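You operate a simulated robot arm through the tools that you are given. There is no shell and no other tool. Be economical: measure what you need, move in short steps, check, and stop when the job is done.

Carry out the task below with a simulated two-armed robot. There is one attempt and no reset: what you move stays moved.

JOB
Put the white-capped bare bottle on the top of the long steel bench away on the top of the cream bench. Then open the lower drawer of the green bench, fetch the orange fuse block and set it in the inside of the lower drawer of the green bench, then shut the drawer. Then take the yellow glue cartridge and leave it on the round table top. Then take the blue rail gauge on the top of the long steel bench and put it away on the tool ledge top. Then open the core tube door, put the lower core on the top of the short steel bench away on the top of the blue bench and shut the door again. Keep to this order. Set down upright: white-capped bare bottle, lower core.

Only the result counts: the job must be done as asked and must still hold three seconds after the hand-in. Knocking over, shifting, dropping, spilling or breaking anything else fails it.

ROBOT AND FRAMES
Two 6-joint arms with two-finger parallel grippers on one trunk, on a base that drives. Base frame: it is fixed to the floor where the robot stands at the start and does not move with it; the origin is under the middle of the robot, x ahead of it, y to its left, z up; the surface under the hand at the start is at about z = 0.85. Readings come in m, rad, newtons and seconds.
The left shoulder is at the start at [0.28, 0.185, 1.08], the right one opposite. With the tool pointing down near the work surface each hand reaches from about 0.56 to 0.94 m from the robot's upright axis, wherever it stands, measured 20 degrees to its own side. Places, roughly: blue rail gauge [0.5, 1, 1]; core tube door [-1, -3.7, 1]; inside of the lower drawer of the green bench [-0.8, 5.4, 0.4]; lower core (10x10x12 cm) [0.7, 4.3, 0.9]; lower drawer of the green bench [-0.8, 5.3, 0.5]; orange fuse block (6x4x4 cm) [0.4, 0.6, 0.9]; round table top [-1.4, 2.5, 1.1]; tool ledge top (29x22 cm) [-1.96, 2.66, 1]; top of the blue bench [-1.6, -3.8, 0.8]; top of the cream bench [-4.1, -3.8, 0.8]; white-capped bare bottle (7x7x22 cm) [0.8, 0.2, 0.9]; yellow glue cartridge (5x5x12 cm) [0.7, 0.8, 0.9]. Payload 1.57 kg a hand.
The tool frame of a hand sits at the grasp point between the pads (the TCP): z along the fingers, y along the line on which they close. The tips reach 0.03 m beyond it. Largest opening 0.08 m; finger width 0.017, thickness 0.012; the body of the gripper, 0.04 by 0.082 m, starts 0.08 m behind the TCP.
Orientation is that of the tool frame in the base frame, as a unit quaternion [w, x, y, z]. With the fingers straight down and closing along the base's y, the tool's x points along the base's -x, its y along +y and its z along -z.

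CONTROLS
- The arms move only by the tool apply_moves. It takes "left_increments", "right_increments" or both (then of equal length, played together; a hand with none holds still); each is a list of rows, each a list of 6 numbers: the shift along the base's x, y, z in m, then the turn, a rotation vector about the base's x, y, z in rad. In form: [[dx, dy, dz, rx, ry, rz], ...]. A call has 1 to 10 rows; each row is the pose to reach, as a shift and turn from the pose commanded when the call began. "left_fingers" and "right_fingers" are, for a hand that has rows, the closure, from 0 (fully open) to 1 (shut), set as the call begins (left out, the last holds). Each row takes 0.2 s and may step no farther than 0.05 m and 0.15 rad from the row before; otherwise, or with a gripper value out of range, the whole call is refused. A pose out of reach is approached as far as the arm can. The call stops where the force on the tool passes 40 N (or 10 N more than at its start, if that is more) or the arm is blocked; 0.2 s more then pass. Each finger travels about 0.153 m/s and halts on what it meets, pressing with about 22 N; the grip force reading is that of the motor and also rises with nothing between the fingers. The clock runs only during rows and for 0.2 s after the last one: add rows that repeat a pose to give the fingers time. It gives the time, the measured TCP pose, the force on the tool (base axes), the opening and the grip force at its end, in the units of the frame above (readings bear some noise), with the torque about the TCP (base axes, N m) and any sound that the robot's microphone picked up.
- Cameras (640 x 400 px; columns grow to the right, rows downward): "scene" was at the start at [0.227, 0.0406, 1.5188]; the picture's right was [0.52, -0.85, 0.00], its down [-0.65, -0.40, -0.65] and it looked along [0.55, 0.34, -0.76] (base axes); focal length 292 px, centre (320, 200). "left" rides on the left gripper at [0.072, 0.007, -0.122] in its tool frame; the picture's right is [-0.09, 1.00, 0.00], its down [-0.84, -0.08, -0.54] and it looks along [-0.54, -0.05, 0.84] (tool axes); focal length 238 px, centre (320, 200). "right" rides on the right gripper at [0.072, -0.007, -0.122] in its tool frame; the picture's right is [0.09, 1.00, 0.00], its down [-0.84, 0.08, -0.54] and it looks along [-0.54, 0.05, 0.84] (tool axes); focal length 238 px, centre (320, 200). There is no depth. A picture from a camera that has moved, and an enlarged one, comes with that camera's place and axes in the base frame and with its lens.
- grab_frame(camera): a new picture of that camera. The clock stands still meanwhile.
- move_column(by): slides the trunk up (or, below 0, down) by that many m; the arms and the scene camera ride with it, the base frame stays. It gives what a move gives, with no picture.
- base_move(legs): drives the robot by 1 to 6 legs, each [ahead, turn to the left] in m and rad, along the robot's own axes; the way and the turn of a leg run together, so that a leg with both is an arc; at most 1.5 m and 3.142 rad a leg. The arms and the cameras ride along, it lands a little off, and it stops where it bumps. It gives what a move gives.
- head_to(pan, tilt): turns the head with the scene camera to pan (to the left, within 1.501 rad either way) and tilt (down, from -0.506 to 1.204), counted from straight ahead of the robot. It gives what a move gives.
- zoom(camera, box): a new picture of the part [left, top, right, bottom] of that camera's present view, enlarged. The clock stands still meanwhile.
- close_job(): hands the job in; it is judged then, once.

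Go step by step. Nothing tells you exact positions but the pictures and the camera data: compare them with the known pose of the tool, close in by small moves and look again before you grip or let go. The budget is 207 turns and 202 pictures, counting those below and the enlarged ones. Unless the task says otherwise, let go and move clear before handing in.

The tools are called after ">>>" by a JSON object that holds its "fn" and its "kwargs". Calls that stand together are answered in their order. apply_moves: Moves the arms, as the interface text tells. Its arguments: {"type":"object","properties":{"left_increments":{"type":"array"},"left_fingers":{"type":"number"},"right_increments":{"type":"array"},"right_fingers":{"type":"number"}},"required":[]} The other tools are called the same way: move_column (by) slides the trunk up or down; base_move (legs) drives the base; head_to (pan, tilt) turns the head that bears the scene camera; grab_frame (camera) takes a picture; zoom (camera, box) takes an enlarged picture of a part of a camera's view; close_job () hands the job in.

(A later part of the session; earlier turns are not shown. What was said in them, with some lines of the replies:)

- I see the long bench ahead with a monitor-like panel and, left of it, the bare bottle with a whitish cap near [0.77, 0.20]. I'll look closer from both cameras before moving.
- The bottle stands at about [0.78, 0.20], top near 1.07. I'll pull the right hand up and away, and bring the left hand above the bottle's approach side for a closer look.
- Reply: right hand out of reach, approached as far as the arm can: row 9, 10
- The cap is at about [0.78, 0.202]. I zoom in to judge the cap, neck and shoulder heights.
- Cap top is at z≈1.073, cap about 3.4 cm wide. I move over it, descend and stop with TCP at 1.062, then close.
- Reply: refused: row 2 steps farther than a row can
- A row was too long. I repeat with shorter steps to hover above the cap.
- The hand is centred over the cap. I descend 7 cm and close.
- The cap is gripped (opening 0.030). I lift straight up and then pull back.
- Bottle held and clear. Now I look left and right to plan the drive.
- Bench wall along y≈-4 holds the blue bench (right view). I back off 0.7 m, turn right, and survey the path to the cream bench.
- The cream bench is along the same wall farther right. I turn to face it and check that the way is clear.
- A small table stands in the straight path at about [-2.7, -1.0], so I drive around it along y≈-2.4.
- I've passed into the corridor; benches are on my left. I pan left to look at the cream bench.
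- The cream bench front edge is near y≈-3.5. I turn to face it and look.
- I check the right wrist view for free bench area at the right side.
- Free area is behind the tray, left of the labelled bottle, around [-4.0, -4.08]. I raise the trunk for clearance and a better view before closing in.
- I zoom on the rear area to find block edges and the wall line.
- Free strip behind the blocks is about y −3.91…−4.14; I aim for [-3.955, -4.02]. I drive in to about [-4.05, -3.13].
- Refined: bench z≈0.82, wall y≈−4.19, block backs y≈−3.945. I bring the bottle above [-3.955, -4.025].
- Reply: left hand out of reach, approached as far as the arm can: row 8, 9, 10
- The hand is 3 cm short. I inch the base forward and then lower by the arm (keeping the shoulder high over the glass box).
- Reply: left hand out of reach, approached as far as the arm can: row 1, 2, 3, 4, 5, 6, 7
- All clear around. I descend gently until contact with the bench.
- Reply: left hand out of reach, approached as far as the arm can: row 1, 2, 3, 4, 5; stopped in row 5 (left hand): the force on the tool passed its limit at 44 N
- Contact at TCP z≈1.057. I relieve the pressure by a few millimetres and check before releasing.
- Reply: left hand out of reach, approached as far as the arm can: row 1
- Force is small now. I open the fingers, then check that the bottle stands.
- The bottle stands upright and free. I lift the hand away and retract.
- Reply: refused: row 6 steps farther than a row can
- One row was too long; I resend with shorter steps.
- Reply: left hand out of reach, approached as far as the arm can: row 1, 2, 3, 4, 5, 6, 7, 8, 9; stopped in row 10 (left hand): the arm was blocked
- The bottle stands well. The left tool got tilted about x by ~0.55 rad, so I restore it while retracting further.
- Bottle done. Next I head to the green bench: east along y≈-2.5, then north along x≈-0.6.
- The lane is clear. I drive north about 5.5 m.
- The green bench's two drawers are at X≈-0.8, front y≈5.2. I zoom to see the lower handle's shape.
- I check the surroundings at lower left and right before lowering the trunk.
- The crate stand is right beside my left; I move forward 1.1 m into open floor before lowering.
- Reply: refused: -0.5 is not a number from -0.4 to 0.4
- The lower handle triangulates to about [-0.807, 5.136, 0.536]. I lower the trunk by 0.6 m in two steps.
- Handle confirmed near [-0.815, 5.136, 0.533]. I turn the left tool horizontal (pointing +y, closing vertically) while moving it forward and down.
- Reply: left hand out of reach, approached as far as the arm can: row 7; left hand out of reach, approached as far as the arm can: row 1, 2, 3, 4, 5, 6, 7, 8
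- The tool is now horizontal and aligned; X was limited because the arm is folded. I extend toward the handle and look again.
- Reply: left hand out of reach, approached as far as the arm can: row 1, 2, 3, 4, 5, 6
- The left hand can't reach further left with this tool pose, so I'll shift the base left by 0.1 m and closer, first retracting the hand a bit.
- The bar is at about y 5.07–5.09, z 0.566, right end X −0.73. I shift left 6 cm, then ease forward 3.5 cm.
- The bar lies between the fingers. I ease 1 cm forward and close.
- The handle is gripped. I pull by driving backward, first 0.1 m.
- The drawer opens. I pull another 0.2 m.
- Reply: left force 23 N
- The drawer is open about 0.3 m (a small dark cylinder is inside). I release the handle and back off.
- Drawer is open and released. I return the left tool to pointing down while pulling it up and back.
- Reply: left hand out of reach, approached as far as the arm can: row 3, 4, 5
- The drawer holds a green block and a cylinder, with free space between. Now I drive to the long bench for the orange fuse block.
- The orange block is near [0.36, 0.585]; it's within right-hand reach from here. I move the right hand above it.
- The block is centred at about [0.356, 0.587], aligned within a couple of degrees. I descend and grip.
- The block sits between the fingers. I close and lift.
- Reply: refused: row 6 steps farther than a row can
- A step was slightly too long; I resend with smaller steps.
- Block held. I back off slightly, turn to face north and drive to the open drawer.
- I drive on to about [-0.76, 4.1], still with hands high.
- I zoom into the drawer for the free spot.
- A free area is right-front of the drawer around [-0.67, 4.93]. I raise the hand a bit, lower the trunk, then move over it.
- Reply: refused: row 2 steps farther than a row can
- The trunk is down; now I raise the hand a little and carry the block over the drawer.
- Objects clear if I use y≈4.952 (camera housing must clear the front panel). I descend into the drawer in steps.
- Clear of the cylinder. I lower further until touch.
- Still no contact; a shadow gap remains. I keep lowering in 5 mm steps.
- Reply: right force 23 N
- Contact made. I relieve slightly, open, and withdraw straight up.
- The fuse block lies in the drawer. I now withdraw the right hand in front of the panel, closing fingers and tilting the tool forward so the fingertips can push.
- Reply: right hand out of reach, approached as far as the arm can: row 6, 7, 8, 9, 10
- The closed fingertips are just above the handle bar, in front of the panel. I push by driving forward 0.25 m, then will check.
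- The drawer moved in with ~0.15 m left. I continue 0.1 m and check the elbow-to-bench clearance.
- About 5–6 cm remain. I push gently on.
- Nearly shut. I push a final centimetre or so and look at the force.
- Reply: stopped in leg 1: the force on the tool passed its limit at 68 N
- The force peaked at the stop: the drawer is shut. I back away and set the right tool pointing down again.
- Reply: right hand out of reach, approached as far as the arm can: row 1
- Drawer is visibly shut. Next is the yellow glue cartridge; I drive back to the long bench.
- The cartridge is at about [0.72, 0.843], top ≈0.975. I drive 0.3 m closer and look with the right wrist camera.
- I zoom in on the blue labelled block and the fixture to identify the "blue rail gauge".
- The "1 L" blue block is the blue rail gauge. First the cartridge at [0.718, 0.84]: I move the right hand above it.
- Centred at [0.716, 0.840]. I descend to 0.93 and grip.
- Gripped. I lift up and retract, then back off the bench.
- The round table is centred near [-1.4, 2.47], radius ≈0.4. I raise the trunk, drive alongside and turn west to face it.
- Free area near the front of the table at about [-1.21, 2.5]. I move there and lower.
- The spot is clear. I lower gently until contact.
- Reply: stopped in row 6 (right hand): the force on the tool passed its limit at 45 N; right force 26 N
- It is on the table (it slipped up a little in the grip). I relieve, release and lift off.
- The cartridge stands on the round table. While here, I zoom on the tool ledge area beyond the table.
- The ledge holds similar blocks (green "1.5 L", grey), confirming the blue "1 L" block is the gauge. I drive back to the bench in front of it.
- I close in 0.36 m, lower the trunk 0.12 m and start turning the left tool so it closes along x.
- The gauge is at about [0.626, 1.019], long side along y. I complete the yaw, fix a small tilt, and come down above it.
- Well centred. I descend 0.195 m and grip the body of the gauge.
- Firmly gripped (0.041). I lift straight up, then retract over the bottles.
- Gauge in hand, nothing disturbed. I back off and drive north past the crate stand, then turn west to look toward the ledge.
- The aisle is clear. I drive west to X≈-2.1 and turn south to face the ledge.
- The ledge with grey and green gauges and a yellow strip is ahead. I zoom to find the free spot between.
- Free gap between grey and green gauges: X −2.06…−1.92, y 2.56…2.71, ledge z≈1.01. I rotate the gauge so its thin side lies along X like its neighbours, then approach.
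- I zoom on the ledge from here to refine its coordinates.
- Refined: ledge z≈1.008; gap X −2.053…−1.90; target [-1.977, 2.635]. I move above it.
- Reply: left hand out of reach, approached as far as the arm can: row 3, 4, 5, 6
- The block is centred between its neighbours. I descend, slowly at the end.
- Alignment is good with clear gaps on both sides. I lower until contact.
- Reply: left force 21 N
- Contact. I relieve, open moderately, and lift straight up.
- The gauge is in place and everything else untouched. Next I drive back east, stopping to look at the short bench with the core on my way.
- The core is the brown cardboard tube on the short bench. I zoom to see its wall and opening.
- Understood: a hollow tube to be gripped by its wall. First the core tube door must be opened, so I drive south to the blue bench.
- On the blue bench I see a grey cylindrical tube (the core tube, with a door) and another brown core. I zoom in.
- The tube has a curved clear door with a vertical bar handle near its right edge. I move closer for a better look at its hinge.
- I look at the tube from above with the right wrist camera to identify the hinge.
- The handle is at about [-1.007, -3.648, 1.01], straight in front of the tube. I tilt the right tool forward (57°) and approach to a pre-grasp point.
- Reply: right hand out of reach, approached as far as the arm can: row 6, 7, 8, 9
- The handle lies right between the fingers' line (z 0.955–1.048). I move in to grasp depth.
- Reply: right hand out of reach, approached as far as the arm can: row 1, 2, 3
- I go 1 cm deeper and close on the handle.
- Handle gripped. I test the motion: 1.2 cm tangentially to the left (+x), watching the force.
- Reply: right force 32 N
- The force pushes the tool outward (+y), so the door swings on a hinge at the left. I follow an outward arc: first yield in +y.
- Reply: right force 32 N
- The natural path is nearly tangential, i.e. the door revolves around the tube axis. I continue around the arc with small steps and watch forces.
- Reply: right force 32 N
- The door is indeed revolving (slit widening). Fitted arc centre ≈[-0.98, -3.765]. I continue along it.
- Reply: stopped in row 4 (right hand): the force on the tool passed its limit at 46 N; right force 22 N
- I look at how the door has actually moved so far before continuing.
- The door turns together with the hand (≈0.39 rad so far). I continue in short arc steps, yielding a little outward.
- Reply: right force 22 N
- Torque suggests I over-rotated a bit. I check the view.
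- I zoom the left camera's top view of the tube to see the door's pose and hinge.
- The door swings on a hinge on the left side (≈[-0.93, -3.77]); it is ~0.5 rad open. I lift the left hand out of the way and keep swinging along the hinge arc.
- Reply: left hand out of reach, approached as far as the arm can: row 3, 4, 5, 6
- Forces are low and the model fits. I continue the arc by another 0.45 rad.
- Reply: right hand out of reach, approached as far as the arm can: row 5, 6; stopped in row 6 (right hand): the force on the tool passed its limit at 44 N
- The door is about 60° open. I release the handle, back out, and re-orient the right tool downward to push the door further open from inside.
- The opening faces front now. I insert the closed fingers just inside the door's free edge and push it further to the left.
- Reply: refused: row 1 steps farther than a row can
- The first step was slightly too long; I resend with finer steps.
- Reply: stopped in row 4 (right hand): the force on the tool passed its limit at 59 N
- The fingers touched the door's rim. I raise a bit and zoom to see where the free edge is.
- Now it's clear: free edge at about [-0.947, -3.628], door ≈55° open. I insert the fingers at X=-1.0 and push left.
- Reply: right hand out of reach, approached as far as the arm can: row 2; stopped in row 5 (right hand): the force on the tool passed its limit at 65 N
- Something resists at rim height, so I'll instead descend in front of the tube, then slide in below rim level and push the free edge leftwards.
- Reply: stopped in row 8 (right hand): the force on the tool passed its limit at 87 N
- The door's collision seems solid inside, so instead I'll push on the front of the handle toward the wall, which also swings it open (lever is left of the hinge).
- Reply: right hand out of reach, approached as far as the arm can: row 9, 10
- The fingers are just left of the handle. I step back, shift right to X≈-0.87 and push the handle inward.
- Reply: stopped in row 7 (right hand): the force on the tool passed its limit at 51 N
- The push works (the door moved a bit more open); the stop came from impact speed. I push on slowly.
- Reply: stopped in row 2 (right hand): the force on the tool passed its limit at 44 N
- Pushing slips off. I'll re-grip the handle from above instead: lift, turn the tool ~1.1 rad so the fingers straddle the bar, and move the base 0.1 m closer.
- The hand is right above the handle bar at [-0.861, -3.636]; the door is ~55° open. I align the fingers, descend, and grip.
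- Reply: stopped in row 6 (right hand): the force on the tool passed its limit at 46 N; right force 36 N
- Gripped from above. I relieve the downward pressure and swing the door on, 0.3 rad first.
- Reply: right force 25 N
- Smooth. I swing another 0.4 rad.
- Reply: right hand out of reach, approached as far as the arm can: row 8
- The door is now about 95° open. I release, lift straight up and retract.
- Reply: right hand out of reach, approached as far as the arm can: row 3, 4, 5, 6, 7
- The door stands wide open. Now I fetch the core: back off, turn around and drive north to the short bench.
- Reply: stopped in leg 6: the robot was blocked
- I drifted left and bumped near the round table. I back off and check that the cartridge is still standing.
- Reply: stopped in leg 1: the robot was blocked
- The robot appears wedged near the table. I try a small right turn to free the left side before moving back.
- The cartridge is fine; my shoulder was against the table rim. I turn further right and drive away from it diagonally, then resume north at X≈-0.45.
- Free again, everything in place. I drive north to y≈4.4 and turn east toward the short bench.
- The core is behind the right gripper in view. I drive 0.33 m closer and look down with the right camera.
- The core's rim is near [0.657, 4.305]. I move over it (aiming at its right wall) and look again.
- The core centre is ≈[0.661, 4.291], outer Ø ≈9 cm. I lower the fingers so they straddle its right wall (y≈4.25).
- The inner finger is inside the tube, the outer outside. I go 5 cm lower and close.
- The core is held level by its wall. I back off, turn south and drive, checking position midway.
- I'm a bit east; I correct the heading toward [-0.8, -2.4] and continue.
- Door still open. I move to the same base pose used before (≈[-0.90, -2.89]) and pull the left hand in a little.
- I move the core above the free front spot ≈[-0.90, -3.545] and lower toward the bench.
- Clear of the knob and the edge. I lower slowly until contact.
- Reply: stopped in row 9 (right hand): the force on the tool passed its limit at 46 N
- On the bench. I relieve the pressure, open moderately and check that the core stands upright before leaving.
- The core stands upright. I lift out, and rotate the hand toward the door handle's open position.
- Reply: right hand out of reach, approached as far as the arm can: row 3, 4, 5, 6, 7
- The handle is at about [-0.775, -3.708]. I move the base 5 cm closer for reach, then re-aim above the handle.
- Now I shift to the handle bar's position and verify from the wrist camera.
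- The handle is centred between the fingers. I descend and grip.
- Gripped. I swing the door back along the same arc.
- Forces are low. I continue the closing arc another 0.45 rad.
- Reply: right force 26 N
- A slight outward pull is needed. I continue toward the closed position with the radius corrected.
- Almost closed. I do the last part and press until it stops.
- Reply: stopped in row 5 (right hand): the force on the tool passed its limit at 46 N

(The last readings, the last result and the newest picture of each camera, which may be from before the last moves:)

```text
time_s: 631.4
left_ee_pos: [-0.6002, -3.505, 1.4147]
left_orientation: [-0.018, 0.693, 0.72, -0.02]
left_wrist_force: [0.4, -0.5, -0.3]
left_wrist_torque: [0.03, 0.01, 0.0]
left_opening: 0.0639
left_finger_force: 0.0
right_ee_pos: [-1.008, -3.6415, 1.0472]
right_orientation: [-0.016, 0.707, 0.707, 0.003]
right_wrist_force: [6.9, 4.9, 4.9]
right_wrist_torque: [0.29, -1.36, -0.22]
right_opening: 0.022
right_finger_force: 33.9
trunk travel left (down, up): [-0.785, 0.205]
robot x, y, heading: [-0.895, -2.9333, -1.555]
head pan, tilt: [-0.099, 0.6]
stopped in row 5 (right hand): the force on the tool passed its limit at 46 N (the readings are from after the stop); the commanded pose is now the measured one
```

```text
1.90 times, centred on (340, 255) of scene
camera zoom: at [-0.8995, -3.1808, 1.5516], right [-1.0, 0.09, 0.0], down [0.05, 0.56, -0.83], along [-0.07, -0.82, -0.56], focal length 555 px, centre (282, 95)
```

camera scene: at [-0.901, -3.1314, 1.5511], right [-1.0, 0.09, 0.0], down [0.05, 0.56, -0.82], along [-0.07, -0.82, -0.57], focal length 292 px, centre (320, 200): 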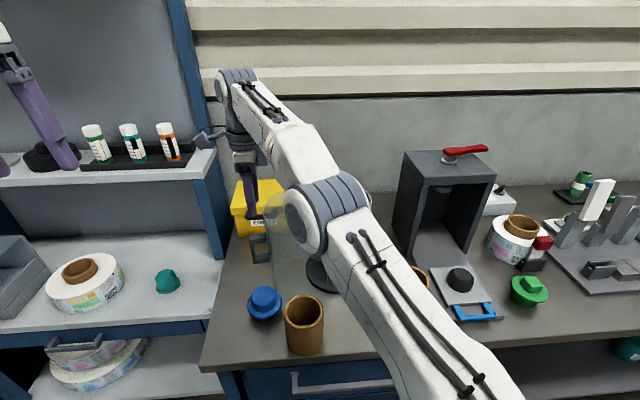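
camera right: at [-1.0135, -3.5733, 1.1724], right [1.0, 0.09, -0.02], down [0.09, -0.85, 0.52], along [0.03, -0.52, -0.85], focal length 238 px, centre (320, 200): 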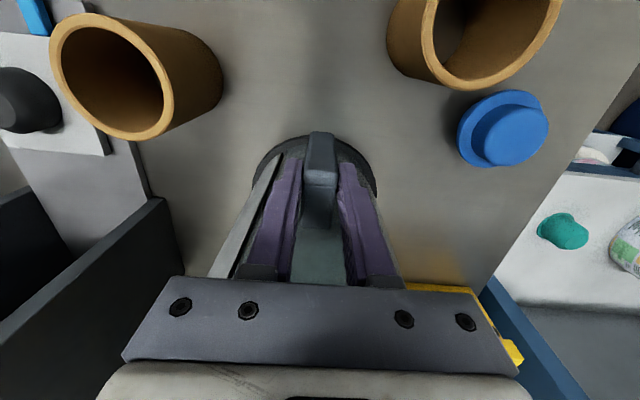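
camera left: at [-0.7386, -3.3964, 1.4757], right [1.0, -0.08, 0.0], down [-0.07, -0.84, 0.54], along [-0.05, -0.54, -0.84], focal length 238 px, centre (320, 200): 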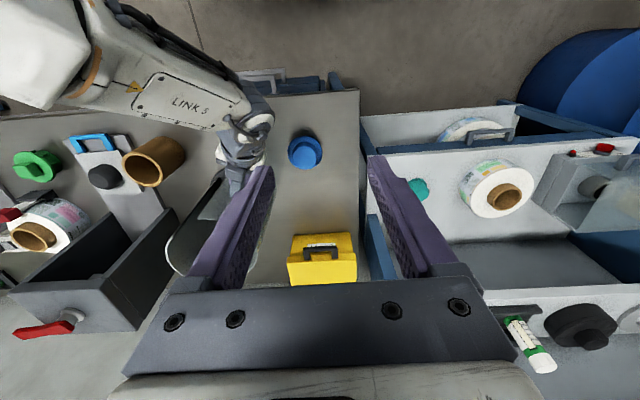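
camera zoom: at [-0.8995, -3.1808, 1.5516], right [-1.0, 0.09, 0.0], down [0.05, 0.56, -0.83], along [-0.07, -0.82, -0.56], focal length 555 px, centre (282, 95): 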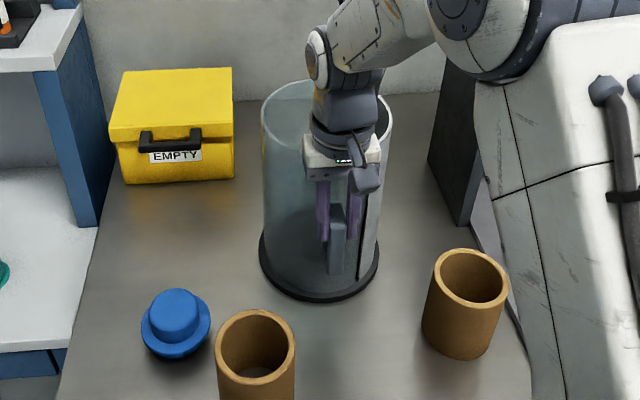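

The handle is back at its original closed position and hit the stop. I release and lift straight up, then retract.

>>> {"fn": "apply_moves", "kwargs": {"right_increments": [[0, 0, 0, 0, 0, 0], [0, 0, 0, 0, 0, 0], [0, 0, 0, 0, 0, 0], [0, 0, 0.03, 0, 0, 0], [0, 0, 0.07, 0, 0, 0], [0, 0, 0.11, 0, 0, 0], [0, 0, 0.15, 0, 0, 0], [0, 0.02, 0.19, 0, 0, 0], [0, 0.06, 0.21, 0, 0, 0], [0, 0.1, 0.22, 0, 0, 0]], "right_fingers": 0.3}}

>>> {"fn": "base_move", "kwargs": {"legs": [[-0.3, 0]]}}

>>> {"fn": "zoom", "kwargs": {"camera": "scene", "box": [220, 100, 440, 320]}}

```text
time_s: 633.6
left_ee_pos: [-0.5989, -3.5067, 1.4142]
left_orientation: [-0.017, 0.693, 0.72, -0.02]
left_wrist_force: [0.2, 0.4, -0.9]
left_wrist_torque: [0.0, 0.02, 0.01]
left_opening: 0.0639
left_finger_force: 0.1
right_ee_pos: [-1.01, -3.5446, 1.2673]
right_orientation: [-0.016, 0.706, 0.708, 0.0]
right_wrist_force: [0.0, 0.1, -0.1]
right_wrist_torque: [-0.04, 0.03, -0.02]
right_opening: 0.0561
right_finger_force: 0.0
trunk travel left (down, up): [-0.785, 0.205]
robot x, y, heading: [-0.8903, -2.9288, -1.553]
head pan, tilt: [-0.099, 0.6]
```

```text
time_s: 635.7
left_ee_pos: [-0.6046, -3.2038, 1.4138]
left_orientation: [-0.017, 0.693, 0.72, -0.02]
left_wrist_force: [-0.4, 0.0, -0.1]
left_wrist_torque: [0.02, 0.02, 0.03]
left_opening: 0.0642
left_finger_force: 0.0
right_ee_pos: [-1.0142, -3.2429, 1.2671]
right_orientation: [-0.016, 0.706, 0.708, 0.001]
right_wrist_force: [0.0, 0.1, -0.3]
right_wrist_torque: [0.0, 0.01, 0.01]
right_opening: 0.0562
right_finger_force: 0.0
trunk travel left (down, up): [-0.785, 0.205]
robot x, y, heading: [-0.8963, -2.6296, -1.559]
head pan, tilt: [-0.099, 0.6]
```

```text
1.82 times, centred on (330, 210) of scene
camera zoom: at [-0.904, -2.88, 1.5511], right [-1.0, 0.09, 0.0], down [0.05, 0.56, -0.82], along [-0.07, -0.82, -0.57], focal length 530 px, centre (302, 182)
```

zoom: 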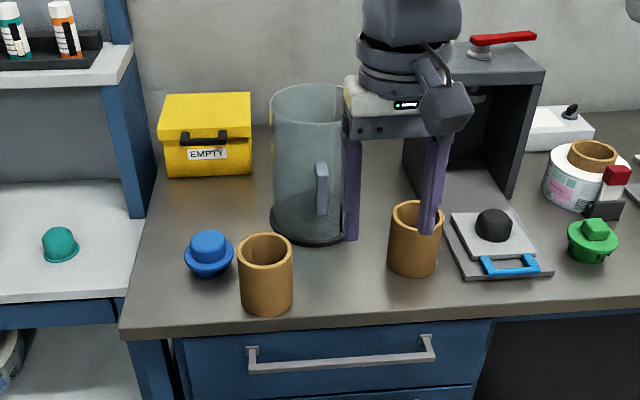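

Core upright, door appears shut. I turn the robot slightly to see the door's seam unobstructed for a final check.

>>> {"fn": "base_move", "kwargs": {"legs": [[0, -0.35]]}}

>>> {"fn": "head_to", "kwargs": {"pan": 0.3, "tilt": 0.5}}

>>> {"fn": "zoom", "kwargs": {"camera": "scene", "box": [240, 120, 400, 260]}}

```text
time_s: 637.2
left_ee_pos: [-0.8219, -3.2719, 1.4138]
left_orientation: [-0.02, 0.81, 0.585, -0.017]
left_wrist_force: [0.2, 0.3, 0.0]
left_wrist_torque: [0.02, 0.0, 0.04]
left_opening: 0.0637
left_finger_force: 0.2
right_ee_pos: [-1.2211, -3.1635, 1.2674]
right_orientation: [-0.016, 0.82, 0.572, 0.004]
right_wrist_force: [-0.8, -0.2, 0.2]
right_wrist_torque: [0.06, -0.03, 0.03]
right_opening: 0.0561
right_finger_force: 0.1
trunk travel left (down, up): [-0.785, 0.205]
robot x, y, heading: [-0.8976, -2.6305, -1.919]
head pan, tilt: [-0.099, 0.6]
```

```text
time_s: 638.1
left_ee_pos: [-0.8206, -3.2715, 1.4144]
left_orientation: [-0.02, 0.809, 0.587, -0.017]
left_wrist_force: [0.4, 0.9, 0.0]
left_wrist_torque: [0.06, 0.01, -0.01]
left_opening: 0.0639
left_finger_force: 0.1
right_ee_pos: [-1.2204, -3.1644, 1.2671]
right_orientation: [-0.015, 0.821, 0.571, 0.005]
right_wrist_force: [0.0, 1.0, 0.6]
right_wrist_torque: [-0.03, -0.01, 0.04]
right_opening: 0.0561
right_finger_force: 0.1
trunk travel left (down, up): [-0.785, 0.205]
robot x, y, heading: [-0.8962, -2.6341, -1.918]
head pan, tilt: [0.3, 0.499]
```

```text
2.86 times, centred on (320, 190) of scene
camera zoom: at [-0.9566, -2.8732, 1.5602], right [-1.0, 0.05, 0.0], down [0.02, 0.48, -0.88], along [-0.04, -0.88, -0.48], focal length 833 px, centre (320, 229)
```

zoom: 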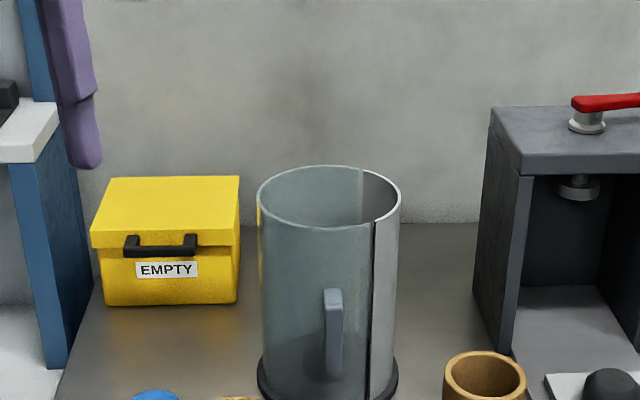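

The door seam looks exactly as at the start, the core stands upright, and both hands are clear, so I hand the job in.

>>> {"fn": "close_job", "kwargs": {}}

```text
The job is handed in.
```

I did all five parts in the order given and handed the job in. I have no result from the judging yet.

- **Bottle:** The white-capped bare bottle stands upright at the back of the cream bench.
- **Fuse block:** The orange fuse block is in the lower drawer of the green bench. I pushed the drawer until it hit its stop, and it still looked shut when I last passed.
- **Glue cartridge:** The yellow glue cartridge stands on the round table top.
- **Rail gauge:** I took the blue block marked "1 L" to be the rail gauge, because it matches the green and grey ones on the tool ledge. It now stands between them.
- **Core and door:** I swung the core tube door wide open and set the lower core upright near the front of the blue bench. I then closed the door to its stop, and its seam looks as it did at the start.

On the drive to fetch the core, the robot drifted and pressed its shoulder against the round table's rim. I freed it, and the cartridge on the table was still standing. Nothing else was knocked over or moved that I could see.
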